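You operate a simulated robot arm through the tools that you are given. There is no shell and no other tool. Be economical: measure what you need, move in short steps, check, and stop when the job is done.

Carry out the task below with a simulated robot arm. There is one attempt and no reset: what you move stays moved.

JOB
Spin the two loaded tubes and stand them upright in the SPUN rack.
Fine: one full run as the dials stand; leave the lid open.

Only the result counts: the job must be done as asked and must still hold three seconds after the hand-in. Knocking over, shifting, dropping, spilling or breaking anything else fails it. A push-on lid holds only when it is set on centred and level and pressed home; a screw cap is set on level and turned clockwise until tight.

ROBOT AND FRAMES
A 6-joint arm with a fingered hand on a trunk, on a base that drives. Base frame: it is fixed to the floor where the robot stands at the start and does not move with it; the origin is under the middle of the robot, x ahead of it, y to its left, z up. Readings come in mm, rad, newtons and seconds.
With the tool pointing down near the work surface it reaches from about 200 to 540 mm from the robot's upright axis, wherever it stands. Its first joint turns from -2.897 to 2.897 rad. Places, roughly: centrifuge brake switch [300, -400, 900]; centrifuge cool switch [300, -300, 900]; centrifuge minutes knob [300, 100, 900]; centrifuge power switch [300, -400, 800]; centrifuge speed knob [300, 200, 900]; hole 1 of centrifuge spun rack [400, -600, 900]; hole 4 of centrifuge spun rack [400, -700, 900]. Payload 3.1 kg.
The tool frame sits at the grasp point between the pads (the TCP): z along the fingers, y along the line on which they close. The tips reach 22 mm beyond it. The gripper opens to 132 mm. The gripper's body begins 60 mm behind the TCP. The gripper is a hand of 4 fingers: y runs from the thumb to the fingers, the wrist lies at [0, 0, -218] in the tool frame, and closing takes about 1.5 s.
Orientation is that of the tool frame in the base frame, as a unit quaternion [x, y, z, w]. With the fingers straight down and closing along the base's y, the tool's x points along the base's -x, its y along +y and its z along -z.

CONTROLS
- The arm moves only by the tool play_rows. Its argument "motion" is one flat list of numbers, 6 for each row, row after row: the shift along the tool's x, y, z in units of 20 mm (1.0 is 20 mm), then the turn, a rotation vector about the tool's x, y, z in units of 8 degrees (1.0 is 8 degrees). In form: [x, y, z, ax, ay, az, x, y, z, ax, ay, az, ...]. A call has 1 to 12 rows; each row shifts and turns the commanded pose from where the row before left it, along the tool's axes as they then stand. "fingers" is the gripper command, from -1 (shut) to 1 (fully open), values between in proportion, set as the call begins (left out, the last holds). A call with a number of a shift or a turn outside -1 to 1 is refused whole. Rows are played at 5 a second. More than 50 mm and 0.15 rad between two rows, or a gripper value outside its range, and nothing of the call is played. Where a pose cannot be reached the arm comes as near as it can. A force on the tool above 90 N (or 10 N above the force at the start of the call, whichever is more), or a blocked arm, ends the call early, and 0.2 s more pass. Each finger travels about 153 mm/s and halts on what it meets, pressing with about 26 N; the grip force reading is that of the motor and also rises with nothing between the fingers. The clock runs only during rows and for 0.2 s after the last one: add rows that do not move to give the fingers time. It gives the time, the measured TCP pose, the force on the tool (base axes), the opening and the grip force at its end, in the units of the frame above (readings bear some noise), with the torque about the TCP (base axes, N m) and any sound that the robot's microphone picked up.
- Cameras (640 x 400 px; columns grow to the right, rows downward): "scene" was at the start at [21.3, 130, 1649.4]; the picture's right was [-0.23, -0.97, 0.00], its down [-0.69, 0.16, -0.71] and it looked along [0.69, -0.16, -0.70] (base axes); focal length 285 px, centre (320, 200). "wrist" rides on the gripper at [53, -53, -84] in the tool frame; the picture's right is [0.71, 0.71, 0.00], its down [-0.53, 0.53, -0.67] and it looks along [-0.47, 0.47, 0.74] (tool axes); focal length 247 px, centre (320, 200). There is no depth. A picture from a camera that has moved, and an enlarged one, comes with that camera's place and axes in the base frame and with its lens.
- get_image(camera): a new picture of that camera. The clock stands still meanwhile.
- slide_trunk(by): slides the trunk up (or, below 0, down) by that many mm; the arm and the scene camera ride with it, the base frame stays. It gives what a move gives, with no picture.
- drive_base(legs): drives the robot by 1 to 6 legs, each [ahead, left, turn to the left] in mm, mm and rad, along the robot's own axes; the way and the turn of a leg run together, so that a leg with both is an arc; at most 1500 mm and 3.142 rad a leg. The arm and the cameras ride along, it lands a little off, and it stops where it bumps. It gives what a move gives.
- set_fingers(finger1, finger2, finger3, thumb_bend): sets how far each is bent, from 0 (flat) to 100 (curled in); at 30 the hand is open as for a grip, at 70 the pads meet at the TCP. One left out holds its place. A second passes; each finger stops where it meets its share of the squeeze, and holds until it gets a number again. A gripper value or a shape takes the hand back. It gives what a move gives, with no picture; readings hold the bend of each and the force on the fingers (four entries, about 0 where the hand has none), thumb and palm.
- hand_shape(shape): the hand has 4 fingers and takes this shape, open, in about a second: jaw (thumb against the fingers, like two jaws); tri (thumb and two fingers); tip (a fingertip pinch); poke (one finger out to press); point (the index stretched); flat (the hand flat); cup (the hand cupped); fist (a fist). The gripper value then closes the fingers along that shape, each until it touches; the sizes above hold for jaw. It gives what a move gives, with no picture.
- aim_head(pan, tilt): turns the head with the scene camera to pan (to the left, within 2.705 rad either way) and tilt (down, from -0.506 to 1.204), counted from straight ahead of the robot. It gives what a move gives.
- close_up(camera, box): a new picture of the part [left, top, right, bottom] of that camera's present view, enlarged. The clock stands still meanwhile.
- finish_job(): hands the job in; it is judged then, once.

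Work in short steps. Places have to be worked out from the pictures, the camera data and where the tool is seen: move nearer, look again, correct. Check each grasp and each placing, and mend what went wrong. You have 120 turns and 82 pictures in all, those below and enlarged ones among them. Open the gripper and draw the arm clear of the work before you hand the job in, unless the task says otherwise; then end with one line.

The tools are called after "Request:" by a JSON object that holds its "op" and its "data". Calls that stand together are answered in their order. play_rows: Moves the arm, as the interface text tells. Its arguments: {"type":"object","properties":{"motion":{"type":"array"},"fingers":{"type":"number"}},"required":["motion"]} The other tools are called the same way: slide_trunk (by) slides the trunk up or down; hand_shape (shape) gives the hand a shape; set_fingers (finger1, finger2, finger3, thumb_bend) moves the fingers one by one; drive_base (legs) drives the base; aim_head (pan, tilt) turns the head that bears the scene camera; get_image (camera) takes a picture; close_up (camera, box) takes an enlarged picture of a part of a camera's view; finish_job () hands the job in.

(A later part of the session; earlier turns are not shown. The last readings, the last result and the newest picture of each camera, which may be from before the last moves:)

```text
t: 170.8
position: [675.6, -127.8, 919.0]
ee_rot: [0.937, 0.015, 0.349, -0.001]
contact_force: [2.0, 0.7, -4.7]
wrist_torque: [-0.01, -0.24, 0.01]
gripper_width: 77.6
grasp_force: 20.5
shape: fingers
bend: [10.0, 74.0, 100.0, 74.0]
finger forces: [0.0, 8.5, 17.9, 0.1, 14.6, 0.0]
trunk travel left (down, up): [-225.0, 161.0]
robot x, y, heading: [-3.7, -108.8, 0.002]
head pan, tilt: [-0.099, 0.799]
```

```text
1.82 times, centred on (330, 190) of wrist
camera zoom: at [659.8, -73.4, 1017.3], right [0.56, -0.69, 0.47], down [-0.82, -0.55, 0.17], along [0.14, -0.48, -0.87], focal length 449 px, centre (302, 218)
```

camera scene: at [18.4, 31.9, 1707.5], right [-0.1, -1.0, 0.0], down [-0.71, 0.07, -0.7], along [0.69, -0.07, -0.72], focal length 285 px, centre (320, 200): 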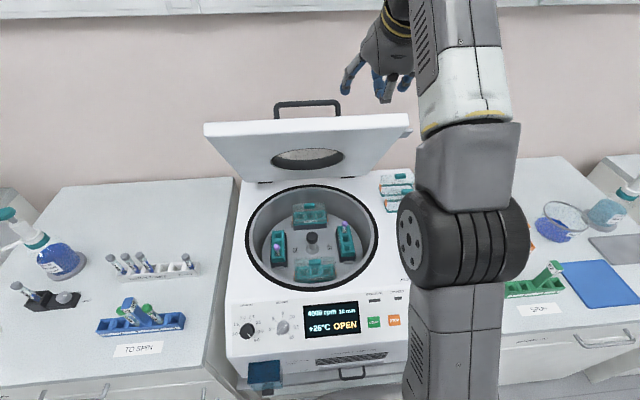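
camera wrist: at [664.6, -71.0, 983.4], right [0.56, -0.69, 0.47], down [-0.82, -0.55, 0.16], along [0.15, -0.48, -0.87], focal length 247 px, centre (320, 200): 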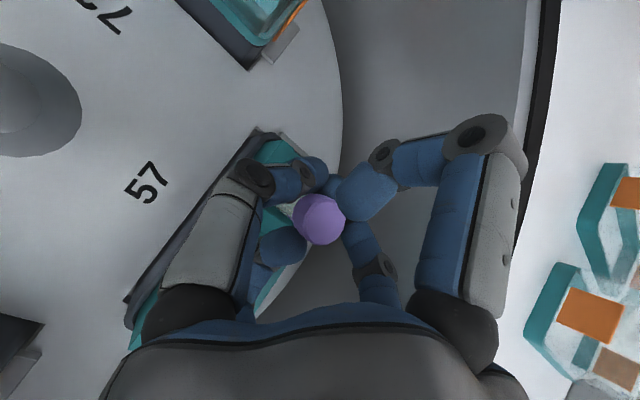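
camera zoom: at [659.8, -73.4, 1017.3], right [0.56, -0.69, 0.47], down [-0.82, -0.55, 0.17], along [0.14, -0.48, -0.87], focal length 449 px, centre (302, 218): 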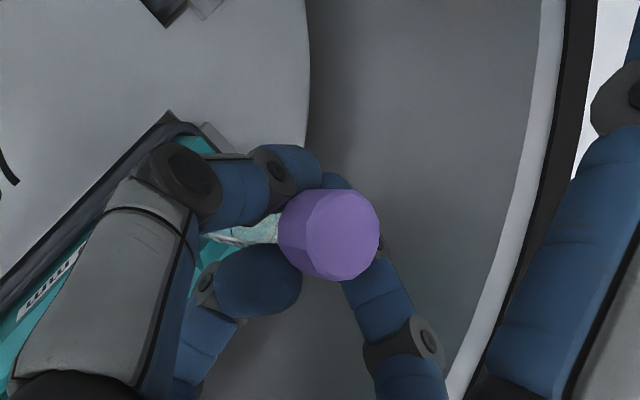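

The cap is held by three fingers and the tube is rising. I lift clear, then retract toward the robot at height.

Request:
{"op": "play_rows", "data": {"motion": [0.6, 0, -0.69, 0, 0, 0, 0.6, 0, -0.69, 0, 0, 0, 0.6, 0, -0.69, 0, 0, 0, 0.6, 0, -0.69, 0, 0, 0, 0.6, 0, -0.69, 0, 0, 0, 0.6, 0, -0.69, 0, 0, 0, 0.3, 0, -0.8, 0, 0, 0, 0, 0, -1, 0, 0, 0, 0, 0, -1, 0, 0, 0, 0, 0, -1, 0, 0, 0]}}

Request:
{"op": "play_rows", "data": {"motion": [-0.6, 0, -0.7, 0, 0, 0, -0.6, 0, -0.7, 0, 0, 0, -0.6, 0, -0.7, 0, 0, 0, -0.6, 0, -0.7, 0, 0, 0, -0.6, 0, -0.7, 0, 0, 0, -0.6, 0, -0.7, 0, 0, 0, -0.6, 0, -0.7, 0, 0, 0, -0.6, 0, -0.7, 0, 0, 0, -0.6, 0, -0.7, 0, 0, 0, -0.6, 0, -0.7, 0, 0, 0]}}

Request:
{"op": "drive_base", "data": {"legs": [[-100, 0, 0], [0, -432, 0]]}}

Request:
{"op": "aim_head", "data": {"pan": -0.25, "tilt": 0.85}}

```text
t: 173.0
position: [629.3, -127.2, 1090.7]
ee_rot: [0.937, 0.016, 0.35, -0.001]
contact_force: [-0.2, -0.3, -0.1]
wrist_torque: [0.0, 0.02, -0.02]
gripper_width: 77.1
grasp_force: 17.9
shape: fingers
bend: [10.0, 74.0, 95.0, 75.0]
finger forces: [0.0, 10.7, 17.1, 0.1, 8.5, 0.1]
trunk travel left (down, up): [-225.0, 161.0]
robot x, y, heading: [-4.9, -112.8, 0.006]
head pan, tilt: [-0.099, 0.799]
```

```text
t: 175.2
position: [447.1, -131.7, 1116.9]
ee_rot: [0.936, 0.016, 0.351, -0.002]
contact_force: [0.3, 0.5, -0.6]
wrist_torque: [-0.03, -0.02, 0.0]
gripper_width: 77.3
grasp_force: 17.8
shape: fingers
bend: [10.0, 74.0, 95.0, 75.0]
finger forces: [0.0, 10.7, 16.8, 0.0, 8.3, 0.0]
trunk travel left (down, up): [-225.0, 161.0]
robot x, y, heading: [-4.4, -109.0, 0.003]
head pan, tilt: [-0.099, 0.799]
```

```text
t: 178.6
position: [347.9, -562.4, 1118.0]
ee_rot: [0.937, 0.017, 0.35, -0.001]
contact_force: [0.8, 0.0, 0.3]
wrist_torque: [0.02, 0.01, 0.01]
gripper_width: 77.6
grasp_force: 17.9
shape: fingers
bend: [10.0, 74.0, 95.0, 75.0]
finger forces: [0.0, 10.7, 16.7, 0.0, 8.3, 0.1]
trunk travel left (down, up): [-225.0, 161.0]
robot x, y, heading: [-100.9, -541.5, 0.003]
head pan, tilt: [-0.099, 0.799]
```

```text
t: 179.2
position: [349.2, -561.2, 1117.2]
ee_rot: [0.937, 0.018, 0.349, -0.002]
contact_force: [-0.9, -0.1, -0.8]
wrist_torque: [-0.04, 0.0, -0.02]
gripper_width: 77.6
grasp_force: 17.7
shape: fingers
bend: [10.0, 74.0, 95.0, 75.0]
finger forces: [0.0, 10.6, 16.7, 0.0, 8.3, 0.0]
trunk travel left (down, up): [-225.0, 161.0]
robot x, y, heading: [-105.6, -543.2, 0.007]
head pan, tilt: [-0.25, 0.85]
```

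The grip is steady. I look at the held tube and the rack together.

Request:
{"op": "close_up", "data": {"camera": "scene", "box": [270, 150, 430, 250]}}

```text
4.00 times, centred on (350, 200) of scene
camera zoom: at [-85.6, -410.2, 1543.6], right [-0.24, -0.97, 0.0], down [-0.73, 0.18, -0.66], along [0.64, -0.16, -0.75], focal length 1141 px, centre (200, 200)
```

zoom: 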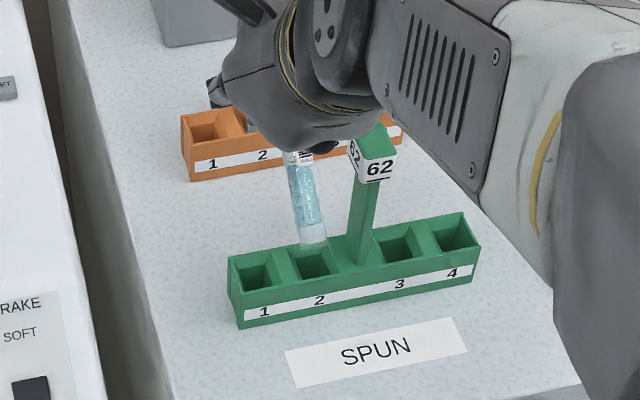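

The rack holes come out at hole 1 ≈ (366,-563), 2 ≈ (367,-602), 3 ≈ (367,-666), 4 ≈ (368,-705), top z≈925. The tube leans (~20° with its bottom toward the robot, ~7° toward −y), so I turn the hand to make it upright and check.

Request:
{"op": "play_rows", "data": {"motion": [0, 0, 0, 0, 1, 0, 0, 0, 0, 0, 1, 0, 0, 0, 0, 0, 0.6, 0, 0, 0, 0, 0.41, 0, 0.77]}}

Request:
{"op": "close_up", "data": {"camera": "scene", "box": [270, 150, 430, 250]}}

```text
t: 180.2
position: [349.1, -554.9, 1117.9]
ee_rot: [0.88, -0.01, 0.47, -0.068]
contact_force: [-0.3, 0.5, -0.6]
wrist_torque: [-0.02, 0.02, -0.03]
gripper_width: 77.6
grasp_force: 17.5
shape: fingers
bend: [10.0, 74.0, 94.0, 75.0]
finger forces: [0.0, 10.5, 16.2, 0.0, 8.4, 0.0]
out of reach, approached as far as the arm can: row 2
trunk travel left (down, up): [-225.0, 161.0]
robot x, y, heading: [-102.5, -540.7, 0.002]
head pan, tilt: [-0.25, 0.85]
```

```text
4.00 times, centred on (350, 200) of scene
camera zoom: at [-85.4, -410.7, 1543.6], right [-0.24, -0.97, 0.0], down [-0.73, 0.18, -0.66], along [0.64, -0.16, -0.75], focal length 1141 px, centre (200, 200)
```

zoom: 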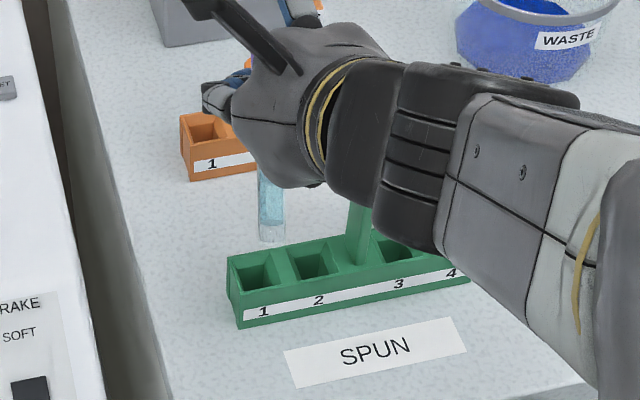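

The tube is now nearly upright sideways, still leaning slightly toward the robot. The rack's post (top z≈1050) would foul the hand in this heading, so I'll use hole 4 with the hand coming from the right (yaw +45°), which also keeps the tube visible. I back off, drive right and yaw.

Request:
{"op": "drive_base", "data": {"legs": [[-120, 0, 0], [0, -260, 0]]}}

Request:
{"op": "play_rows", "data": {"motion": [0, 0, 0, 0.776, -0.121, -0.516, 0, 0, 0, 0.776, -0.121, -0.516, 0, 0, 0, 0.776, -0.121, -0.516, 0, 0, 0, 0.776, -0.121, -0.516, 0, 0, 0, 0.776, -0.121, -0.516, 0, 0, 0, 0.776, -0.121, -0.516]}}

```text
t: 182.9
position: [230.6, -814.6, 1117.6]
ee_rot: [0.88, -0.009, 0.47, -0.07]
contact_force: [-0.9, -1.0, 0.3]
wrist_torque: [-0.04, 0.02, 0.02]
gripper_width: 77.4
grasp_force: 17.4
shape: fingers
bend: [10.0, 74.0, 94.0, 75.0]
finger forces: [0.0, 10.5, 16.2, 0.1, 8.4, 0.0]
trunk travel left (down, up): [-225.0, 161.0]
robot x, y, heading: [-221.4, -801.4, 0.01]
head pan, tilt: [-0.25, 0.85]
```

```text
t: 184.3
position: [232.0, -814.8, 1117.8]
ee_rot: [0.815, 0.33, 0.408, -0.244]
contact_force: [-0.2, -0.8, 0.4]
wrist_torque: [-0.04, -0.01, 0.02]
gripper_width: 77.5
grasp_force: 16.7
shape: fingers
bend: [10.0, 74.0, 93.0, 75.0]
finger forces: [0.0, 10.5, 15.2, 0.0, 7.8, 0.0]
trunk travel left (down, up): [-225.0, 161.0]
robot x, y, heading: [-220.3, -800.9, 0.013]
head pan, tilt: [-0.25, 0.85]
```

The hand now points at 53° heading; B (tube bottom) is estimated at TCP + (−29,−25,−85). I move so the bottom is above hole 4, staying high.

Request:
{"op": "play_rows", "data": {"motion": [0.536, 0.15, 0.774, 0, 0, 0, 0.536, 0.15, 0.774, 0, 0, 0, 0.536, 0.15, 0.774, 0, 0, 0, 0.536, 0.15, 0.774, 0, 0, 0, 0.536, 0.15, 0.774, 0, 0, 0, 0.536, 0.15, 0.774, 0, 0, 0, 0.536, 0.15, 0.774, 0, 0, 0, 0.536, 0.15, 0.774, 0, 0, 0, 0.536, 0.15, 0.774, 0, 0, 0, 0.536, 0.15, 0.774, 0, 0, 0, 0.536, 0.15, 0.774, 0, 0, 0]}}

Request:
{"op": "aim_head", "data": {"pan": -0.1, "tilt": 0.75}}

```text
t: 186.8
position: [396.5, -683.0, 1117.3]
ee_rot: [0.816, 0.329, 0.408, -0.243]
contact_force: [0.4, 0.2, 0.3]
wrist_torque: [0.02, -0.01, -0.02]
gripper_width: 77.2
grasp_force: 16.2
shape: fingers
bend: [10.0, 74.0, 93.0, 75.0]
finger forces: [0.1, 10.5, 14.9, 0.1, 7.6, 0.0]
trunk travel left (down, up): [-225.0, 161.0]
robot x, y, heading: [-217.2, -798.6, 0.01]
head pan, tilt: [-0.25, 0.85]
```

```text
t: 187.4
position: [396.1, -682.6, 1117.7]
ee_rot: [0.815, 0.33, 0.409, -0.244]
contact_force: [-0.4, 0.0, -0.3]
wrist_torque: [0.02, -0.01, 0.0]
gripper_width: 77.5
grasp_force: 16.9
shape: fingers
bend: [10.0, 74.0, 93.0, 75.0]
finger forces: [0.1, 10.5, 15.1, 0.1, 7.6, 0.1]
trunk travel left (down, up): [-225.0, 161.0]
robot x, y, heading: [-220.9, -796.6, 0.01]
head pan, tilt: [-0.099, 0.75]
```

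I lower 60 mm and take a picture of tube and hole.

Request:
{"op": "play_rows", "data": {"motion": [-0.826, 0.128, 0.547, 0, 0, 0, -0.826, 0.128, 0.547, 0, 0, 0, -0.826, 0.128, 0.547, 0, 0, 0]}}

Request:
{"op": "close_up", "data": {"camera": "scene", "box": [250, 160, 378, 240]}}

```text
t: 188.2
position: [395.1, -682.5, 1056.6]
ee_rot: [0.815, 0.33, 0.409, -0.244]
contact_force: [-0.1, -0.4, -0.8]
wrist_torque: [0.02, 0.03, 0.03]
gripper_width: 77.7
grasp_force: 16.5
shape: fingers
bend: [10.0, 74.0, 93.0, 75.0]
finger forces: [0.0, 10.5, 14.9, 0.0, 7.6, 0.1]
trunk travel left (down, up): [-225.0, 161.0]
robot x, y, heading: [-223.3, -799.5, 0.006]
head pan, tilt: [-0.099, 0.75]
```

```text
5.00 times, centred on (314, 200) of scene
camera zoom: at [-196.5, -658.9, 1551.6], right [-0.09, -1.0, 0.0], down [-0.68, 0.06, -0.73], along [0.73, -0.07, -0.68], focal length 1426 px, centre (350, 200)
```

zoom: 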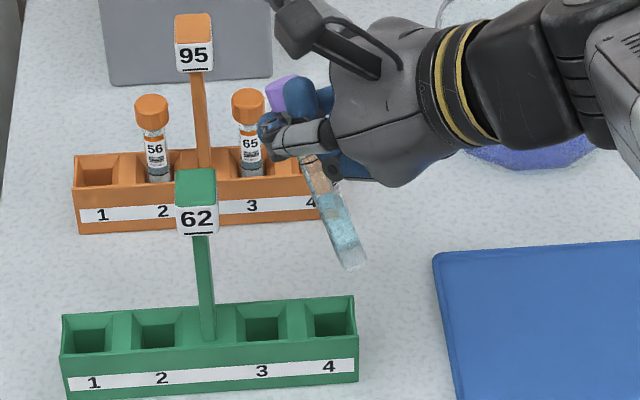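

The picture shows the tube clearly leaning (~27°, bottom toward the hand), too much to drop into a hole. I lower the trunk relative to the hand so the wrist can pitch further, then rotate the tube upright.

Request:
{"op": "play_rows", "data": {"motion": [0.826, -0.128, -0.547, 0, 0, 0, 0.826, -0.128, -0.547, 0, 0, 0, 0.826, -0.128, -0.547, 0, 0, 0, 0.826, -0.128, -0.547, 0, 0, 0, 0.826, -0.128, -0.547, 0, 0, 0, 0.826, -0.128, -0.547, 0, 0, 0, 0.826, -0.128, -0.547, 0, 0, 0]}}

Request:
{"op": "slide_trunk", "data": {"by": -120}}

Request:
{"op": "play_rows", "data": {"motion": [0, 0, 0, 0.02, 0.98, -0.2, 0, 0, 0, 0.02, 0.98, -0.2, 0, 0, 0, 0.02, 0.98, -0.2]}}

```text
t: 189.8
position: [395.1, -681.5, 1197.3]
ee_rot: [0.815, 0.329, 0.409, -0.244]
contact_force: [0.1, -0.6, 0.5]
wrist_torque: [0.04, -0.02, 0.0]
gripper_width: 77.4
grasp_force: 16.4
shape: fingers
bend: [10.0, 74.0, 93.0, 75.0]
finger forces: [0.0, 10.5, 14.8, 0.1, 7.5, 0.0]
trunk travel left (down, up): [-225.0, 161.0]
robot x, y, heading: [-219.1, -795.1, 0.006]
head pan, tilt: [-0.099, 0.75]
```

```text
t: 191.3
position: [395.9, -682.9, 1076.4]
ee_rot: [0.815, 0.33, 0.408, -0.244]
contact_force: [-0.4, -0.2, 0.3]
wrist_torque: [-0.02, 0.0, 0.0]
gripper_width: 77.6
grasp_force: 15.9
shape: fingers
bend: [10.0, 74.0, 93.0, 75.0]
finger forces: [0.0, 10.6, 14.9, 0.0, 7.5, 0.1]
trunk travel left (down, up): [-105.0, 281.0]
robot x, y, heading: [-225.0, -801.1, 0.004]
head pan, tilt: [-0.099, 0.75]
```

```text
t: 192.2
position: [395.6, -682.0, 1076.4]
ee_rot: [0.7, 0.308, 0.575, -0.292]
contact_force: [-0.2, 0.2, 0.3]
wrist_torque: [-0.03, 0.05, -0.03]
gripper_width: 77.5
grasp_force: 16.2
shape: fingers
bend: [10.0, 74.0, 93.0, 75.0]
finger forces: [0.0, 10.3, 14.6, 0.0, 7.4, 0.0]
trunk travel left (down, up): [-105.0, 281.0]
robot x, y, heading: [-217.6, -799.0, 0.003]
head pan, tilt: [-0.099, 0.75]
```

The tube is now nearly upright (tool almost horizontal). I bring the bottom over hole 4 at (368.5,-702) just above the rim and check with a picture.

Request:
{"op": "play_rows", "data": {"motion": [-0.987, -0.02, -0.11, 0, 0, 0, -0.987, -0.02, -0.11, 0, 0, 0, -0.987, -0.02, -0.11, 0, 0, 0]}}

Request:
{"op": "close_up", "data": {"camera": "scene", "box": [256, 110, 384, 190]}}

```text
t: 192.9
position: [379.8, -692.2, 1021.3]
ee_rot: [0.699, 0.308, 0.577, -0.292]
contact_force: [3.7, -0.3, 11.0]
wrist_torque: [0.04, -0.22, 0.03]
gripper_width: 77.6
grasp_force: 12.3
shape: fingers
bend: [10.0, 74.0, 90.0, 77.0]
finger forces: [0.0, 10.8, 10.3, 0.0, 3.9, 0.0]
trunk travel left (down, up): [-105.0, 281.0]
robot x, y, heading: [-223.8, -797.8, 0.003]
head pan, tilt: [-0.099, 0.75]
```

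```text
5.00 times, centred on (320, 150) of scene
camera zoom: at [-198.0, -659.3, 1432.1], right [-0.09, -1.0, 0.0], down [-0.68, 0.06, -0.73], along [0.73, -0.07, -0.68], focal length 1426 px, centre (320, 450)
```

zoom: 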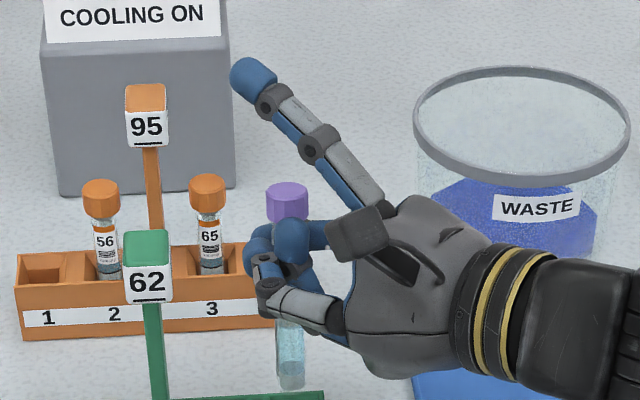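

The tube is upright now, but its bottom touches the far wall of the rack (contact 11 N; bottom ≈ (393,-699,925)). I lift 12 mm, move −24 mm in x, and lower again watching the force.

Request:
{"op": "play_rows", "data": {"motion": [0.59, -0.033, -0.1, 0, 0, 0, -0.095, -0.43, -0.415, 0, 0, 0, -0.095, -0.43, -0.415, 0, 0, 0, 0, 0, 0, 0, 0, 0]}}

Request:
{"op": "play_rows", "data": {"motion": [-0.4, 0.022, 0.07, 0, 0, 0, -0.4, 0.022, 0.07, 0, 0, 0, -0.2, 0.011, 0.03, 0, 0, 0, 0, 0, 0, 0, 0, 0]}}

```text
t: 193.9
position: [356.4, -693.5, 1031.8]
ee_rot: [0.701, 0.307, 0.574, -0.291]
contact_force: [-0.8, 0.2, 0.0]
wrist_torque: [0.0, -0.04, 0.01]
gripper_width: 77.4
grasp_force: 14.9
shape: fingers
bend: [10.0, 73.0, 89.0, 77.0]
finger forces: [0.0, 12.3, 14.1, 0.0, 4.5, 0.1]
trunk travel left (down, up): [-105.0, 281.0]
robot x, y, heading: [-218.9, -802.7, 0.007]
head pan, tilt: [-0.099, 0.75]
```

```text
t: 194.9
position: [356.4, -693.7, 1011.8]
ee_rot: [0.701, 0.307, 0.574, -0.291]
contact_force: [0.5, -0.1, 0.1]
wrist_torque: [0.0, 0.0, 0.01]
gripper_width: 77.5
grasp_force: 15.7
shape: fingers
bend: [10.0, 73.0, 87.0, 77.0]
finger forces: [0.0, 12.9, 15.5, 0.1, 4.3, 0.0]
trunk travel left (down, up): [-105.0, 281.0]
robot x, y, heading: [-217.5, -800.4, 0.006]
head pan, tilt: [-0.099, 0.75]
```

No contact 10 mm below the earlier touch level, so it is entering the hole. I continue down.

Request:
{"op": "play_rows", "data": {"motion": [-0.4, 0.022, 0.07, 0, 0, 0, -0.4, 0.022, 0.07, 0, 0, 0, 0, 0, 0, 0, 0, 0]}}

Request:
{"op": "play_rows", "data": {"motion": [-0.3, 0.017, 0.05, 0, 0, 0, -0.3, 0.017, 0.05, 0, 0, 0, 0, 0, 0, 0, 0, 0]}}

```text
t: 195.8
position: [356.0, -693.9, 995.1]
ee_rot: [0.7, 0.309, 0.574, -0.292]
contact_force: [0.2, -0.1, 0.1]
wrist_torque: [0.0, -0.03, 0.01]
gripper_width: 77.5
grasp_force: 16.0
shape: fingers
bend: [10.0, 73.0, 87.0, 77.0]
finger forces: [0.0, 12.8, 15.4, 0.1, 4.2, 0.0]
trunk travel left (down, up): [-105.0, 281.0]
robot x, y, heading: [-222.2, -800.9, 0.008]
head pan, tilt: [-0.099, 0.75]
```

```text
t: 196.6
position: [354.6, -694.1, 985.5]
ee_rot: [0.699, 0.308, 0.576, -0.292]
contact_force: [-0.7, 1.9, 14.1]
wrist_torque: [-0.06, -0.13, 0.0]
gripper_width: 77.4
grasp_force: 15.4
shape: fingers
bend: [10.0, 73.0, 85.0, 77.0]
finger forces: [0.0, 11.2, 16.1, 0.0, 4.0, 0.1]
trunk travel left (down, up): [-105.0, 281.0]
robot x, y, heading: [-222.7, -798.2, 0.006]
head pan, tilt: [-0.099, 0.75]
```

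Contact of 14 N directly under the tube at 35 mm depth: it is seated in the hole. I release all three fingers and back out along the tool axis.

Request:
{"op": "set_fingers", "data": {"finger2": 48, "thumb_bend": 48, "finger3": 100}}

Request:
{"op": "play_rows", "data": {"motion": [0, 0, -0.4, 0, 0, 0, 0, 0, -0.6, 0, 0, 0, 0, 0, -0.8, 0, 0, 0, 0, 0, -1, 0, 0, 0, 0, 0, -1, 0, 0, 0, 0, 0, -1, 0, 0, 0, 0, 0, -1, 0, 0, 0]}}

```text
t: 197.6
position: [357.4, -693.6, 983.6]
ee_rot: [0.699, 0.309, 0.574, -0.293]
contact_force: [-0.1, 0.3, -0.1]
wrist_torque: [0.01, 0.0, -0.04]
gripper_width: 88.5
grasp_force: 0.1
shape: fingers
bend: [10.0, 48.0, 100.0, 48.0]
finger forces: [0.0, 0.1, 0.0, 0.0, 0.0, 0.0]
trunk travel left (down, up): [-105.0, 281.0]
robot x, y, heading: [-221.3, -797.2, 0.01]
head pan, tilt: [-0.099, 0.75]
```

```text
t: 199.2
position: [283.4, -782.1, 1003.0]
ee_rot: [0.7, 0.308, 0.574, -0.292]
contact_force: [-0.3, 1.0, 0.0]
wrist_torque: [0.0, -0.03, 0.01]
gripper_width: 88.4
grasp_force: 0.2
shape: fingers
bend: [10.0, 48.0, 100.0, 48.0]
finger forces: [0.1, 0.1, 0.1, 0.0, 0.0, 0.0]
trunk travel left (down, up): [-105.0, 281.0]
robot x, y, heading: [-218.5, -800.4, 0.01]
head pan, tilt: [-0.099, 0.75]
```

The first tube is placed with no snag while withdrawing. For the second I reverse the same rotations, raise the trunk, and drive over to the left tube, keeping high.

Request:
{"op": "slide_trunk", "data": {"by": 120}}

Request:
{"op": "play_rows", "data": {"motion": [0, 0, 0, -0.02, -0.98, 0.2, 0, 0, 0, -0.02, -0.98, 0.2, 0, 0, 0, -0.02, -0.98, 0.2, 0, 0, 0, -0.776, 0.121, 0.516, 0, 0, 0, -0.776, 0.121, 0.516, 0, 0, 0, -0.776, 0.121, 0.516, 0, 0, 0, -0.776, 0.121, 0.516, 0, 0, 0, -0.776, 0.121, 0.516, 0, 0, 0, -0.776, 0.121, 0.516, 0, 0, 0, -0.41, 0, -0.77, 0, 0, 0, 0, -1, 0, 0, 0, 0, 0, -0.96, 0]}}

Request:
{"op": "drive_base", "data": {"legs": [[0, 945, 0], [217, 0, 0]]}}

```text
t: 200.7
position: [285.2, -782.1, 1122.7]
ee_rot: [0.701, 0.308, 0.574, -0.291]
contact_force: [0.9, -0.2, -0.2]
wrist_torque: [0.01, -0.01, 0.0]
gripper_width: 88.4
grasp_force: 0.1
shape: fingers
bend: [10.0, 48.0, 100.0, 48.0]
finger forces: [0.1, 0.0, 0.0, 0.0, 0.1, 0.0]
trunk travel left (down, up): [-225.0, 161.0]
robot x, y, heading: [-223.6, -798.7, 0.008]
head pan, tilt: [-0.099, 0.75]
```

```text
t: 203.2
position: [288.9, -770.6, 1130.3]
ee_rot: [0.879, 0.038, 0.474, -0.042]
contact_force: [0.3, -0.6, 0.0]
wrist_torque: [0.0, 0.01, 0.01]
gripper_width: 88.1
grasp_force: 0.0
shape: fingers
bend: [10.0, 48.0, 100.0, 48.0]
finger forces: [0.1, 0.0, 0.1, 0.0, 0.0, 0.0]
out of reach, approached as far as the arm can: row 11, 12
trunk travel left (down, up): [-225.0, 161.0]
robot x, y, heading: [-220.2, -799.6, 0.002]
head pan, tilt: [-0.099, 0.75]
```

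```text
t: 209.4
position: [494.1, 178.8, 1130.4]
ee_rot: [0.879, 0.043, 0.472, -0.044]
contact_force: [0.0, 0.2, -0.6]
wrist_torque: [0.02, 0.04, 0.03]
gripper_width: 88.2
grasp_force: 0.0
shape: fingers
bend: [10.0, 48.0, 100.0, 48.0]
finger forces: [0.1, 0.0, 0.1, 0.0, 0.0, 0.0]
trunk travel left (down, up): [-225.0, 161.0]
robot x, y, heading: [-20.3, 142.0, 0.019]
head pan, tilt: [-0.099, 0.75]
```

The last reverse rotations were limited by reach; now that the arm is extended I complete them (heading −7°, tilt back 15°).

Request:
{"op": "play_rows", "data": {"motion": [0, 0, 0, -0.73, 0.03, 0.48, 0, 0, 0, 0, -1, 0, 0, 0, 0, 0, -0.9, 0]}}

```text
t: 210.2
position: [498.8, 197.2, 1141.2]
ee_rot: [0.875, 0.01, 0.481, -0.054]
contact_force: [0.4, 0.5, -0.4]
wrist_torque: [0.0, 0.0, -0.04]
gripper_width: 88.1
grasp_force: 0.1
shape: fingers
bend: [10.0, 48.0, 100.0, 48.0]
finger forces: [0.0, 0.0, 0.1, 0.1, 0.0, 0.0]
out of reach, approached as far as the arm can: row 2, 3
trunk travel left (down, up): [-225.0, 161.0]
robot x, y, heading: [-14.1, 144.4, 0.016]
head pan, tilt: [-0.099, 0.75]
```

A wrist limit again, likely because the arm's azimuth is off. I slide to y≈126 first, then retry the tilt.

Request:
{"op": "play_rows", "data": {"motion": [0.03, 0.88, -0.09, 0, 0, 0, 0.03, 0.88, -0.09, 0, 0, 0, 0.03, 0.88, -0.09, 0, 0, 0, 0.03, 0.88, -0.09, 0, 0, 0, 0, 0, 0, 0, -1, 0, 0, 0, 0, 0, -0.9, 0]}}

```text
t: 211.6
position: [500.8, 130.6, 1141.8]
ee_rot: [0.919, 0.02, 0.39, -0.061]
contact_force: [0.2, 0.2, 0.2]
wrist_torque: [0.0, 0.0, -0.04]
gripper_width: 88.0
grasp_force: 0.1
shape: fingers
bend: [10.0, 48.0, 100.0, 48.0]
finger forces: [0.0, 0.0, 0.1, 0.0, 0.0, 0.0]
out of reach, approached as far as the arm can: row 5
trunk travel left (down, up): [-225.0, 161.0]
robot x, y, heading: [-15.4, 146.4, 0.022]
head pan, tilt: [-0.099, 0.75]
```

Request:
{"op": "play_rows", "data": {"motion": [0, 0, 0, -0.43, 0.058, 0.414, 0, 0, 0, -0.43, 0.058, 0.414, 0, 0, 0, 0, -0.65, 0]}}

```text
t: 212.4
position: [501.2, 129.1, 1141.3]
ee_rot: [0.934, -0.055, 0.352, -0.029]
contact_force: [0.6, 0.2, -0.2]
wrist_torque: [-0.01, 0.0, -0.04]
gripper_width: 88.5
grasp_force: 0.0
shape: fingers
bend: [10.0, 48.0, 100.0, 48.0]
finger forces: [0.0, 0.0, 0.1, 0.1, 0.0, 0.0]
trunk travel left (down, up): [-225.0, 161.0]
robot x, y, heading: [-15.2, 142.3, 0.024]
head pan, tilt: [-0.099, 0.75]
```

Request:
{"op": "play_rows", "data": {"motion": [0, 0, 0, 0, 0, -1, 0, 0, 0, 0, 0, -0.05]}}

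```text
t: 213.0
position: [501.6, 130.2, 1141.5]
ee_rot: [0.935, 0.013, 0.353, -0.004]
contact_force: [-0.5, 0.6, 0.1]
wrist_torque: [0.01, 0.04, 0.0]
gripper_width: 88.5
grasp_force: 0.2
shape: fingers
bend: [10.0, 48.0, 100.0, 48.0]
finger forces: [0.1, 0.0, 0.1, 0.0, 0.0, 0.0]
trunk travel left (down, up): [-225.0, 161.0]
robot x, y, heading: [-14.6, 144.6, 0.019]
head pan, tilt: [-0.099, 0.75]
```

Orientation now matches the one used for tube 1. I move to above the left tube (est. (616,126)), staying 50 mm above the cap.

Request:
{"op": "play_rows", "data": {"motion": [-0.187, 0.025, 0.948, 0, 0, 0, -0.187, 0.025, 0.948, 0, 0, 0, -0.187, 0.025, 0.948, 0, 0, 0, -0.187, 0.025, 0.948, 0, 0, 0, -0.187, 0.025, 0.948, 0, 0, 0, -0.187, 0.025, 0.948, 0, 0, 0, -0.187, 0.025, 0.948, 0, 0, 0, -0.187, 0.025, 0.948, 0, 0, 0, -0.187, 0.025, 0.948, 0, 0, 0, -0.187, 0.025, 0.948, 0, 0, 0, -0.187, 0.025, 0.948, 0, 0, 0, -0.187, 0.025, 0.948, 0, 0, 0]}}

Request:
{"op": "play_rows", "data": {"motion": [-0.656, 0, 0.755, 0, 0, 0, -0.656, 0, 0.755, 0, 0, 0, -0.5, 0, 0.575, 0, 0, 0, -0.2, 0, 0.23, 0, 0, 0]}}

```text
t: 215.6
position: [619.6, 127.5, 940.7]
ee_rot: [0.935, 0.014, 0.353, -0.005]
contact_force: [0.5, -0.2, 0.1]
wrist_torque: [0.0, 0.0, -0.01]
gripper_width: 88.0
grasp_force: 0.1
shape: fingers
bend: [10.0, 48.0, 100.0, 48.0]
finger forces: [0.1, 0.1, 0.0, 0.0, 0.0, 0.1]
trunk travel left (down, up): [-225.0, 161.0]
robot x, y, heading: [-13.4, 143.4, 0.019]
head pan, tilt: [-0.099, 0.75]
```

```text
t: 216.6
position: [619.7, 127.4, 878.6]
ee_rot: [0.935, 0.014, 0.354, -0.005]
contact_force: [-0.4, -0.2, -0.4]
wrist_torque: [-0.01, -0.02, 0.0]
gripper_width: 88.4
grasp_force: 0.2
shape: fingers
bend: [10.0, 48.0, 100.0, 48.0]
finger forces: [0.0, 0.0, 0.0, 0.0, 0.0, 0.0]
trunk travel left (down, up): [-225.0, 161.0]
robot x, y, heading: [-11.6, 145.2, 0.02]
head pan, tilt: [-0.099, 0.75]
```

I reached grip height with no contact. I close thumb and finger 2, then bring in finger 3, and read the forces.

Request:
{"op": "set_fingers", "data": {"finger2": 80, "thumb_bend": 80}}

Request:
{"op": "set_fingers", "data": {"finger3": 78}}

```text
t: 217.6
position: [619.7, 127.2, 879.5]
ee_rot: [0.936, 0.014, 0.353, -0.004]
contact_force: [-1.1, 0.7, -0.3]
wrist_torque: [0.03, 0.02, 0.02]
gripper_width: 77.5
grasp_force: 0.1
shape: fingers
bend: [10.0, 76.0, 100.0, 75.0]
finger forces: [0.1, 0.0, 0.0, 0.0, 0.1, 0.1]
trunk travel left (down, up): [-225.0, 161.0]
robot x, y, heading: [-15.3, 142.6, 0.02]
head pan, tilt: [-0.099, 0.75]
```

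```text
t: 218.6
position: [619.1, 128.9, 879.5]
ee_rot: [0.935, 0.014, 0.354, -0.005]
contact_force: [-0.9, -0.3, -0.2]
wrist_torque: [0.01, 0.0, 0.0]
gripper_width: 77.5
grasp_force: 0.1
shape: fingers
bend: [10.0, 76.0, 80.0, 74.0]
finger forces: [0.0, 0.0, 0.0, 0.0, 0.0, 0.0]
trunk travel left (down, up): [-225.0, 161.0]
robot x, y, heading: [-12.2, 145.4, 0.018]
head pan, tilt: [-0.099, 0.75]
```

The cage is empty. By the very first triangulation this cap may sit lower (~870), so I open, go 4 mm forward and 13 mm lower, and try again with force checks.

Request:
{"op": "set_fingers", "data": {"finger2": 48, "thumb_bend": 48, "finger3": 100}}

Request:
{"op": "play_rows", "data": {"motion": [-0.14, 0.02, 0.31, 0, 0, 0, -0.14, 0.03, 0.31, 0, 0, 0, 0, 0, 0, 0, 0, 0]}}

Request:
{"op": "set_fingers", "data": {"finger2": 80, "thumb_bend": 80}}

Request:
{"op": "set_fingers", "data": {"finger3": 78}}

```text
t: 219.6
position: [618.4, 127.2, 879.6]
ee_rot: [0.935, 0.014, 0.353, -0.005]
contact_force: [-0.6, 0.1, 0.6]
wrist_torque: [0.02, 0.01, -0.04]
gripper_width: 88.4
grasp_force: 0.6
shape: fingers
bend: [10.0, 48.0, 100.0, 48.0]
finger forces: [0.0, 0.0, 0.7, 0.0, 0.0, 0.0]
trunk travel left (down, up): [-225.0, 161.0]
robot x, y, heading: [-16.8, 143.1, 0.017]
head pan, tilt: [-0.099, 0.75]
```

```text
t: 220.4
position: [622.7, 127.5, 867.3]
ee_rot: [0.935, 0.014, 0.354, -0.005]
contact_force: [-0.1, -0.8, 0.4]
wrist_torque: [-0.01, 0.0, 0.01]
gripper_width: 88.2
grasp_force: 0.2
shape: fingers
bend: [10.0, 48.0, 100.0, 48.0]
finger forces: [0.0, 0.1, 0.4, 0.0, 0.1, 0.0]
trunk travel left (down, up): [-225.0, 161.0]
robot x, y, heading: [-18.3, 146.4, 0.022]
head pan, tilt: [-0.099, 0.75]
```

```text
t: 221.4
position: [622.0, 129.8, 865.9]
ee_rot: [0.935, 0.015, 0.354, -0.006]
contact_force: [-3.1, 13.7, 0.2]
wrist_torque: [0.33, -0.07, -0.14]
gripper_width: 81.1
grasp_force: 17.4
shape: fingers
bend: [10.0, 54.0, 100.0, 63.0]
finger forces: [0.0, 9.9, 2.2, 0.1, 22.9, 0.0]
trunk travel left (down, up): [-225.0, 161.0]
robot x, y, heading: [-14.9, 150.2, 0.02]
head pan, tilt: [-0.099, 0.75]
```

```text
t: 222.4
position: [622.6, 128.9, 867.5]
ee_rot: [0.935, 0.013, 0.355, -0.004]
contact_force: [-2.9, 16.0, 3.3]
wrist_torque: [0.31, -0.14, -0.11]
gripper_width: 81.2
grasp_force: 21.3
shape: fingers
bend: [10.0, 54.0, 100.0, 62.0]
finger forces: [0.1, 9.6, 9.2, 0.1, 24.0, 0.0]
trunk travel left (down, up): [-225.0, 161.0]
robot x, y, heading: [-17.9, 143.2, 0.021]
head pan, tilt: [-0.099, 0.75]
```

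All three fingers feel something, but the bends (54/62) suggest a ~39 mm wide object, perhaps the bucket itself. I must not lift that, so I open and use the last picture here.

Request:
{"op": "set_fingers", "data": {"finger2": 48, "thumb_bend": 48, "finger3": 100}}

Request:
{"op": "get_image", "data": {"camera": "wrist"}}

```text
t: 223.4
position: [623.5, 126.5, 867.5]
ee_rot: [0.936, 0.013, 0.353, -0.004]
contact_force: [-0.6, -0.8, -0.1]
wrist_torque: [0.05, 0.01, -0.01]
gripper_width: 88.1
grasp_force: 0.0
shape: fingers
bend: [10.0, 48.0, 100.0, 48.0]
finger forces: [0.1, 0.0, 0.7, 0.0, 0.0, 0.0]
trunk travel left (down, up): [-225.0, 161.0]
robot x, y, heading: [-18.9, 144.0, 0.02]
head pan, tilt: [-0.099, 0.75]
```

```text
0 pictures are left
camera wrist: at [606.7, 180.5, 965.5], right [0.55, -0.69, 0.47], down [-0.82, -0.55, 0.15], along [0.15, -0.47, -0.87], focal length 247 px, centre (320, 200)
```

wrist: 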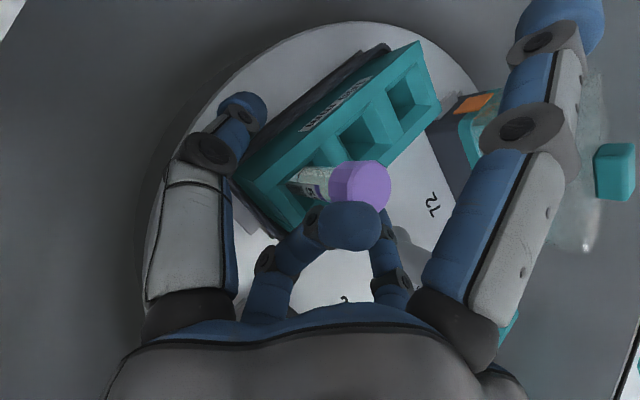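

The cap is actually ~13 mm further forward: ≈(635,124,885), and finger 3 folded differently from before. I rise, re-fold via "poke" as for tube 1, spread finger 1, and descend at the corrected spot.

Request:
{"op": "play_rows", "data": {"motion": [0.656, 0, -0.755, 0, 0, 0, 0.656, 0, -0.755, 0, 0, 0, 0.656, 0, -0.755, 0, 0, 0, 0.656, 0, -0.755, 0, 0, 0, 0.656, 0, -0.755, 0, 0, 0, 0.51, 0.125, 0.443, 0, 0, 0]}}

Request:
{"op": "hand_shape", "data": {"shape": "jaw"}}

Request:
{"op": "hand_shape", "data": {"shape": "poke"}}

Request:
{"op": "set_fingers", "data": {"finger2": 48, "thumb_bend": 48}}

Request:
{"op": "set_fingers", "data": {"finger1": 10}}

Request:
{"op": "play_rows", "data": {"motion": [-0.656, 0, 0.755, 0, 0, 0, -0.656, 0, 0.755, 0, 0, 0, -0.656, 0, 0.755, 0, 0, 0, -0.5, 0, 0.575, 0, 0, 0, -0.3, 0, 0.345, 0, 0, 0, -0.2, 0, 0.23, 0, 0, 0]}}

```text
t: 224.8
position: [637.1, 124.4, 966.2]
ee_rot: [0.935, 0.014, 0.353, -0.004]
contact_force: [-0.5, -0.9, -0.3]
wrist_torque: [0.02, -0.01, -0.03]
gripper_width: 88.5
grasp_force: 0.1
shape: fingers
bend: [10.0, 48.0, 100.0, 48.0]
finger forces: [0.0, 0.1, 0.0, 0.0, 0.0, 0.0]
trunk travel left (down, up): [-225.0, 161.0]
robot x, y, heading: [-14.2, 145.6, 0.024]
head pan, tilt: [-0.099, 0.75]
```

```text
t: 225.7
position: [635.8, 124.0, 968.1]
ee_rot: [0.935, 0.014, 0.353, -0.004]
contact_force: [0.1, -0.1, -0.1]
wrist_torque: [0.01, -0.02, -0.02]
gripper_width: 132.0
grasp_force: 0.0
shape: jaw
bend: [30.0, 30.0, 30.0, 30.0]
finger forces: [0.1, 0.0, 0.0, 0.1, 0.1, 0.0]
trunk travel left (down, up): [-225.0, 161.0]
robot x, y, heading: [-18.8, 141.9, 0.018]
head pan, tilt: [-0.099, 0.75]
```

```text
t: 226.6
position: [635.2, 125.1, 967.7]
ee_rot: [0.935, 0.013, 0.354, -0.005]
contact_force: [-1.2, 0.4, 0.9]
wrist_torque: [0.02, -0.01, 0.0]
gripper_width: 0.0
grasp_force: 0.1
shape: poke
bend: [100.0, 100.0, 100.0, 91.0]
finger forces: [0.1, 0.0, 0.0, 0.0, 0.0, 0.0]
trunk travel left (down, up): [-225.0, 161.0]
robot x, y, heading: [-17.7, 142.6, 0.021]
head pan, tilt: [-0.099, 0.75]
```

```text
t: 227.6
position: [635.3, 124.9, 966.6]
ee_rot: [0.935, 0.014, 0.353, -0.005]
contact_force: [-0.6, 0.2, 0.2]
wrist_torque: [0.02, 0.0, 0.02]
gripper_width: 46.0
grasp_force: 0.0
shape: fingers
bend: [100.0, 48.0, 100.0, 48.0]
finger forces: [0.1, 0.0, 0.0, 0.1, 0.1, 0.0]
trunk travel left (down, up): [-225.0, 161.0]
robot x, y, heading: [-15.2, 145.6, 0.02]
head pan, tilt: [-0.099, 0.75]
```

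```text
t: 228.6
position: [636.8, 123.9, 967.7]
ee_rot: [0.935, 0.013, 0.354, -0.004]
contact_force: [-0.4, 0.5, -0.3]
wrist_torque: [0.01, 0.07, 0.0]
gripper_width: 88.3
grasp_force: 0.0
shape: fingers
bend: [10.0, 48.0, 100.0, 48.0]
finger forces: [0.0, 0.0, 0.1, 0.0, 0.0, 0.0]
trunk travel left (down, up): [-225.0, 161.0]
robot x, y, heading: [-18.0, 142.3, 0.019]
head pan, tilt: [-0.099, 0.75]
```

```text
t: 230.0
position: [636.5, 125.1, 875.5]
ee_rot: [0.936, 0.014, 0.352, -0.005]
contact_force: [0.6, 0.7, -0.1]
wrist_torque: [0.0, -0.04, 0.0]
gripper_width: 88.4
grasp_force: 0.1
shape: fingers
bend: [10.0, 48.0, 100.0, 48.0]
finger forces: [0.0, 0.0, 0.1, 0.1, 0.0, 0.0]
trunk travel left (down, up): [-225.0, 161.0]
robot x, y, heading: [-16.0, 142.9, 0.02]
head pan, tilt: [-0.099, 0.75]
```

In place with no contact. I close thumb and finger 2, then finger 3.

Request:
{"op": "set_fingers", "data": {"finger2": 80, "thumb_bend": 80}}

Request:
{"op": "set_fingers", "data": {"finger3": 78, "finger2": 80, "thumb_bend": 80}}

```text
t: 231.0
position: [635.0, 126.7, 877.6]
ee_rot: [0.935, 0.014, 0.354, -0.004]
contact_force: [0.3, 12.7, 3.4]
wrist_torque: [0.56, -0.08, 0.07]
gripper_width: 81.2
grasp_force: 15.5
shape: fingers
bend: [10.0, 73.0, 100.0, 63.0]
finger forces: [0.1, 8.2, 0.1, 0.0, 23.4, 0.0]
trunk travel left (down, up): [-225.0, 161.0]
robot x, y, heading: [-15.6, 141.4, 0.019]
head pan, tilt: [-0.099, 0.75]
```

```text
t: 232.0
position: [635.2, 126.0, 877.3]
ee_rot: [0.935, 0.014, 0.353, -0.004]
contact_force: [-2.5, 6.8, -0.6]
wrist_torque: [0.22, -0.08, -0.19]
gripper_width: 82.0
grasp_force: 17.7
shape: fingers
bend: [10.0, 76.0, 80.0, 61.0]
finger forces: [0.2, 16.9, 0.0, 0.1, 19.3, 0.1]
trunk travel left (down, up): [-225.0, 161.0]
robot x, y, heading: [-19.5, 146.6, 0.015]
head pan, tilt: [-0.099, 0.75]
```

Thumb (19 N) and finger 2 (17 N) hold the cap in a direct pinch. I lift slowly and watch the forces.

Request:
{"op": "play_rows", "data": {"motion": [0.328, -0.1, -0.378, 0, 0, 0, 0.328, 0, -0.378, 0, 0, 0, 0.328, 0, -0.378, 0, 0, 0, 0.328, 0, -0.378, 0, 0, 0, 0, 0, 0, 0, 0, 0]}}

Request:
{"op": "set_fingers", "data": {"finger3": 76}}

```text
t: 233.2
position: [635.1, 126.8, 917.0]
ee_rot: [0.935, 0.014, 0.353, -0.005]
contact_force: [-0.6, -0.2, -0.2]
wrist_torque: [0.01, -0.01, 0.0]
gripper_width: 78.1
grasp_force: 0.1
shape: fingers
bend: [10.0, 76.0, 80.0, 72.0]
finger forces: [0.1, 0.1, 0.0, 0.0, 0.0, 0.0]
trunk travel left (down, up): [-225.0, 161.0]
robot x, y, heading: [-15.1, 144.1, 0.016]
head pan, tilt: [-0.099, 0.75]
```

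```text
t: 234.2
position: [636.2, 126.2, 916.3]
ee_rot: [0.935, 0.014, 0.354, -0.005]
contact_force: [-0.8, 0.0, 0.2]
wrist_torque: [0.0, -0.01, 0.03]
gripper_width: 78.1
grasp_force: 0.1
shape: fingers
bend: [10.0, 76.0, 79.0, 72.0]
finger forces: [0.1, 0.0, 0.0, 0.0, 0.0, 0.0]
trunk travel left (down, up): [-225.0, 161.0]
robot x, y, heading: [-14.7, 143.0, 0.018]
head pan, tilt: [-0.099, 0.75]
```

The pinch slipped off; the tube stayed in its hole. From where the fingers met the bucket earlier, the cap must be at ≈(636,121.5,881), so I was 5 mm too high and 4.5 mm off in y. I rise, re-fold, and go to TCP (638,121.5,872).

Request:
{"op": "play_rows", "data": {"motion": [0.656, 0, -0.755, 0, 0, 0, 0.656, 0, -0.755, 0, 0, 0, 0.656, 0, -0.755, 0, 0, 0]}}

Request:
{"op": "hand_shape", "data": {"shape": "jaw"}}

Request:
{"op": "hand_shape", "data": {"shape": "poke"}}

Request:
{"op": "set_fingers", "data": {"finger2": 48, "thumb_bend": 48}}

Request:
{"op": "set_fingers", "data": {"finger1": 10}}

Request:
{"op": "play_rows", "data": {"motion": [0.06, 0.24, 0.05, 0, 0, 0, -0.656, 0, 0.755, 0, 0, 0, -0.656, 0, 0.755, 0, 0, 0, -0.656, 0, 0.755, 0, 0, 0, -0.656, 0, 0.755, 0, 0, 0, -0.4, 0, 0.46, 0, 0, 0, -0.4, 0, 0.46, 0, 0, 0]}}

```text
t: 235.0
position: [634.8, 126.1, 977.3]
ee_rot: [0.935, 0.014, 0.354, -0.005]
contact_force: [0.3, 0.0, 0.6]
wrist_torque: [-0.01, 0.0, -0.03]
gripper_width: 77.9
grasp_force: 0.1
shape: fingers
bend: [10.0, 76.0, 79.0, 72.0]
finger forces: [0.0, 0.0, 0.0, 0.1, 0.1, 0.0]
trunk travel left (down, up): [-225.0, 161.0]
robot x, y, heading: [-15.6, 143.9, 0.018]
head pan, tilt: [-0.099, 0.75]
```

```text
t: 235.9
position: [634.5, 126.5, 976.4]
ee_rot: [0.935, 0.014, 0.353, -0.005]
contact_force: [-0.2, -0.7, 0.2]
wrist_torque: [-0.03, 0.01, 0.03]
gripper_width: 132.0
grasp_force: 0.1
shape: jaw
bend: [30.0, 30.0, 30.0, 30.0]
finger forces: [0.1, 0.1, 0.0, 0.1, 0.0, 0.0]
trunk travel left (down, up): [-225.0, 161.0]
robot x, y, heading: [-14.7, 147.5, 0.018]
head pan, tilt: [-0.099, 0.75]
```

```text
t: 236.8
position: [635.7, 126.6, 976.7]
ee_rot: [0.936, 0.014, 0.353, -0.005]
contact_force: [-1.0, 0.2, 0.1]
wrist_torque: [0.02, 0.01, 0.0]
gripper_width: 0.0
grasp_force: 0.1
shape: poke
bend: [100.0, 100.0, 100.0, 91.0]
finger forces: [0.1, 0.0, 0.0, 0.1, 0.1, 0.1]
trunk travel left (down, up): [-225.0, 161.0]
robot x, y, heading: [-16.3, 145.7, 0.021]
head pan, tilt: [-0.099, 0.75]
```

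```text
t: 237.8
position: [636.1, 126.2, 976.6]
ee_rot: [0.935, 0.013, 0.353, -0.004]
contact_force: [-0.6, 0.3, 0.0]
wrist_torque: [0.01, 0.0, 0.0]
gripper_width: 46.1
grasp_force: 0.0
shape: fingers
bend: [100.0, 48.0, 100.0, 48.0]
finger forces: [0.0, 0.1, 0.1, 0.1, 0.0, 0.0]
trunk travel left (down, up): [-225.0, 161.0]
robot x, y, heading: [-16.4, 141.6, 0.018]
head pan, tilt: [-0.099, 0.75]
```

```text
t: 238.8
position: [635.9, 127.4, 976.4]
ee_rot: [0.935, 0.013, 0.353, -0.005]
contact_force: [-0.2, -1.0, 0.0]
wrist_torque: [-0.01, 0.02, 0.01]
gripper_width: 88.2
grasp_force: 0.0
shape: fingers
bend: [10.0, 48.0, 100.0, 48.0]
finger forces: [0.0, 0.1, 0.1, 0.1, 0.0, 0.1]
trunk travel left (down, up): [-225.0, 161.0]
robot x, y, heading: [-17.0, 144.7, 0.017]
head pan, tilt: [-0.099, 0.75]
```

```text
t: 240.4
position: [637.3, 121.0, 877.3]
ee_rot: [0.933, 0.014, 0.358, -0.003]
contact_force: [-0.8, -1.1, 16.2]
wrist_torque: [-0.05, 0.61, 0.04]
gripper_width: 91.4
grasp_force: 8.4
shape: fingers
bend: [6.0, 48.0, 100.0, 48.0]
finger forces: [5.1, 0.0, 11.8, 0.0, 0.1, 0.0]
trunk travel left (down, up): [-225.0, 161.0]
robot x, y, heading: [-14.6, 145.2, 0.021]
head pan, tilt: [-0.099, 0.75]
```

There is a 16 N contact on fingers 1 and 3 at z=877, so the cap is probably right between them. I back off 4 mm and close thumb and finger 2.

Request:
{"op": "play_rows", "data": {"motion": [0.131, 0, -0.151, 0, 0, 0, 0, 0, 0, 0, 0, 0]}}

Request:
{"op": "set_fingers", "data": {"finger2": 80, "thumb_bend": 80}}

Request:
{"op": "set_fingers", "data": {"finger3": 78}}

```text
t: 241.0
position: [636.5, 121.5, 876.8]
ee_rot: [0.935, 0.013, 0.354, -0.003]
contact_force: [-0.3, -1.6, 9.9]
wrist_torque: [-0.04, 0.28, 0.07]
gripper_width: 91.0
grasp_force: 4.1
shape: fingers
bend: [6.0, 48.0, 100.0, 48.0]
finger forces: [3.8, 0.0, 5.4, 0.0, 0.1, 0.0]
trunk travel left (down, up): [-225.0, 161.0]
robot x, y, heading: [-16.0, 143.4, 0.023]
head pan, tilt: [-0.099, 0.75]
```

```text
t: 242.0
position: [638.0, 123.1, 875.8]
ee_rot: [0.935, 0.013, 0.354, -0.004]
contact_force: [-0.6, -0.7, 7.5]
wrist_torque: [0.02, 0.34, 0.0]
gripper_width: 80.3
grasp_force: 12.4
shape: fingers
bend: [7.0, 69.0, 100.0, 74.0]
finger forces: [3.8, 0.1, 11.3, 0.0, 10.3, 0.0]
trunk travel left (down, up): [-225.0, 161.0]
robot x, y, heading: [-12.7, 142.9, 0.024]
head pan, tilt: [-0.099, 0.75]
```

```text
t: 243.0
position: [636.8, 123.2, 878.2]
ee_rot: [0.935, 0.014, 0.355, -0.005]
contact_force: [-0.8, 1.8, 8.5]
wrist_torque: [0.11, 0.17, -0.11]
gripper_width: 81.8
grasp_force: 23.6
shape: fingers
bend: [5.0, 69.0, 100.0, 72.0]
finger forces: [6.8, 0.0, 22.2, 0.0, 18.3, 0.0]
trunk travel left (down, up): [-225.0, 161.0]
robot x, y, heading: [-15.7, 144.7, 0.022]
head pan, tilt: [-0.099, 0.75]
```

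Finger 3 (22 N) and thumb (18 N) hold it, the same signature as the first tube. I lift 40 mm slowly.

Request:
{"op": "play_rows", "data": {"motion": [0.328, 0, -0.378, 0, 0, 0, 0.328, 0, -0.378, 0, 0, 0, 0.328, 0, -0.378, 0, 0, 0, 0.328, 0, -0.378, 0, 0, 0, 0, 0, 0, 0, 0, 0]}}

```text
t: 244.2
position: [638.6, 123.4, 916.6]
ee_rot: [0.935, 0.013, 0.353, -0.004]
contact_force: [-1.0, 0.5, 0.5]
wrist_torque: [0.03, -0.01, -0.03]
gripper_width: 78.7
grasp_force: 18.6
shape: fingers
bend: [10.0, 71.0, 90.0, 68.0]
finger forces: [0.0, 0.9, 19.0, 0.0, 16.7, 0.1]
trunk travel left (down, up): [-225.0, 161.0]
robot x, y, heading: [-16.7, 140.4, 0.021]
head pan, tilt: [-0.099, 0.75]
```

It is holding (19/17 N). I add finger 2 for a firmer grip, then lift clear.

Request:
{"op": "set_fingers", "data": {"finger2": 88}}

Request:
{"op": "play_rows", "data": {"motion": [0.45, 0, -0.52, 0, 0, 0, 0.45, 0, -0.52, 0, 0, 0, 0.45, 0, -0.52, 0, 0, 0, 0.45, 0, -0.52, 0, 0, 0, 0.45, 0, -0.52, 0, 0, 0, 0.45, 0, -0.52, 0, 0, 0, 0.45, 0, -0.52, 0, 0, 0, 0.45, 0, -0.52, 0, 0, 0, 0, 0, -0.7, 0, 0, 0, 0, 0, -0.7, 0, 0, 0, 0, 0, -0.7, 0, 0, 0]}}

```text
t: 245.2
position: [637.6, 122.5, 916.4]
ee_rot: [0.935, 0.013, 0.354, -0.004]
contact_force: [0.5, -0.6, -1.0]
wrist_torque: [-0.01, 0.01, 0.03]
gripper_width: 78.7
grasp_force: 22.5
shape: fingers
bend: [10.0, 72.0, 90.0, 68.0]
finger forces: [0.0, 8.2, 21.0, 0.1, 16.0, 0.0]
trunk travel left (down, up): [-225.0, 161.0]
robot x, y, heading: [-17.2, 146.9, 0.013]
head pan, tilt: [-0.099, 0.75]
```

```text
t: 247.6
position: [606.5, 120.2, 1058.0]
ee_rot: [0.935, 0.013, 0.354, -0.004]
contact_force: [0.8, 0.6, -1.1]
wrist_torque: [0.0, 0.01, 0.0]
gripper_width: 78.7
grasp_force: 21.8
shape: fingers
bend: [10.0, 72.0, 90.0, 68.0]
finger forces: [0.0, 8.0, 20.1, 0.0, 15.8, 0.0]
trunk travel left (down, up): [-225.0, 161.0]
robot x, y, heading: [-13.1, 143.1, 0.018]
head pan, tilt: [-0.099, 0.75]
```

Forces are steady in a three-finger grip nearly identical to the first tube's. I retract and raise, then drive to the SPUN bench (robot ≈ (−220,−386)).

Request:
{"op": "play_rows", "data": {"motion": [-0.6, 0, -0.7, 0, 0, 0, -0.6, 0, -0.7, 0, 0, 0, -0.6, 0, -0.7, 0, 0, 0, -0.6, 0, -0.7, 0, 0, 0, -0.6, 0, -0.7, 0, 0, 0, -0.6, 0, -0.7, 0, 0, 0, -0.6, 0, -0.7, 0, 0, 0, -0.6, 0, -0.7, 0, 0, 0, 0.6, 0, -0.7, 0, 0, 0, 0.6, 0, -0.7, 0, 0, 0, 0.6, 0, -0.7, 0, 0, 0]}}

Request:
{"op": "drive_base", "data": {"legs": [[-205, 0, -0.018], [0, -530, 0]]}}

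Request:
{"op": "play_rows", "data": {"motion": [0, 0, 0, 0, 1, 0, 0, 0, 0, 0, 1, 0, 0, 0, 0, 0, 1, 0, 0, 0, 0, 0, 0, 0]}}

```text
t: 250.0
position: [461.6, 117.3, 1134.2]
ee_rot: [0.935, 0.014, 0.353, -0.005]
contact_force: [0.1, -0.1, -0.2]
wrist_torque: [0.02, -0.02, -0.01]
gripper_width: 78.7
grasp_force: 21.3
shape: fingers
bend: [10.0, 72.0, 90.0, 68.0]
finger forces: [0.0, 8.1, 19.1, 0.0, 15.4, 0.0]
trunk travel left (down, up): [-225.0, 161.0]
robot x, y, heading: [-13.3, 141.6, 0.025]
head pan, tilt: [-0.099, 0.75]
```

```text
t: 254.3
position: [257.9, -425.2, 1135.2]
ee_rot: [0.936, 0.007, 0.353, -0.003]
contact_force: [-0.7, -0.5, -1.3]
wrist_torque: [0.0, 0.0, 0.0]
gripper_width: 78.7
grasp_force: 20.9
shape: fingers
bend: [10.0, 72.0, 90.0, 68.0]
finger forces: [0.0, 8.0, 19.0, 0.0, 15.4, 0.0]
trunk travel left (down, up): [-225.0, 161.0]
robot x, y, heading: [-219.5, -391.9, 0.008]
head pan, tilt: [-0.099, 0.75]
```

```text
t: 255.3
position: [258.4, -416.7, 1132.2]
ee_rot: [0.881, 0.017, 0.473, -0.023]
contact_force: [0.2, 0.2, -0.2]
wrist_torque: [0.03, 0.0, -0.01]
gripper_width: 78.8
grasp_force: 19.9
shape: fingers
bend: [10.0, 72.0, 90.0, 68.0]
finger forces: [0.0, 7.5, 18.0, 0.1, 15.2, 0.0]
out of reach, approached as far as the arm can: row 2, 3
trunk travel left (down, up): [-225.0, 161.0]
robot x, y, heading: [-220.6, -392.6, 0.004]
head pan, tilt: [-0.099, 0.75]
```

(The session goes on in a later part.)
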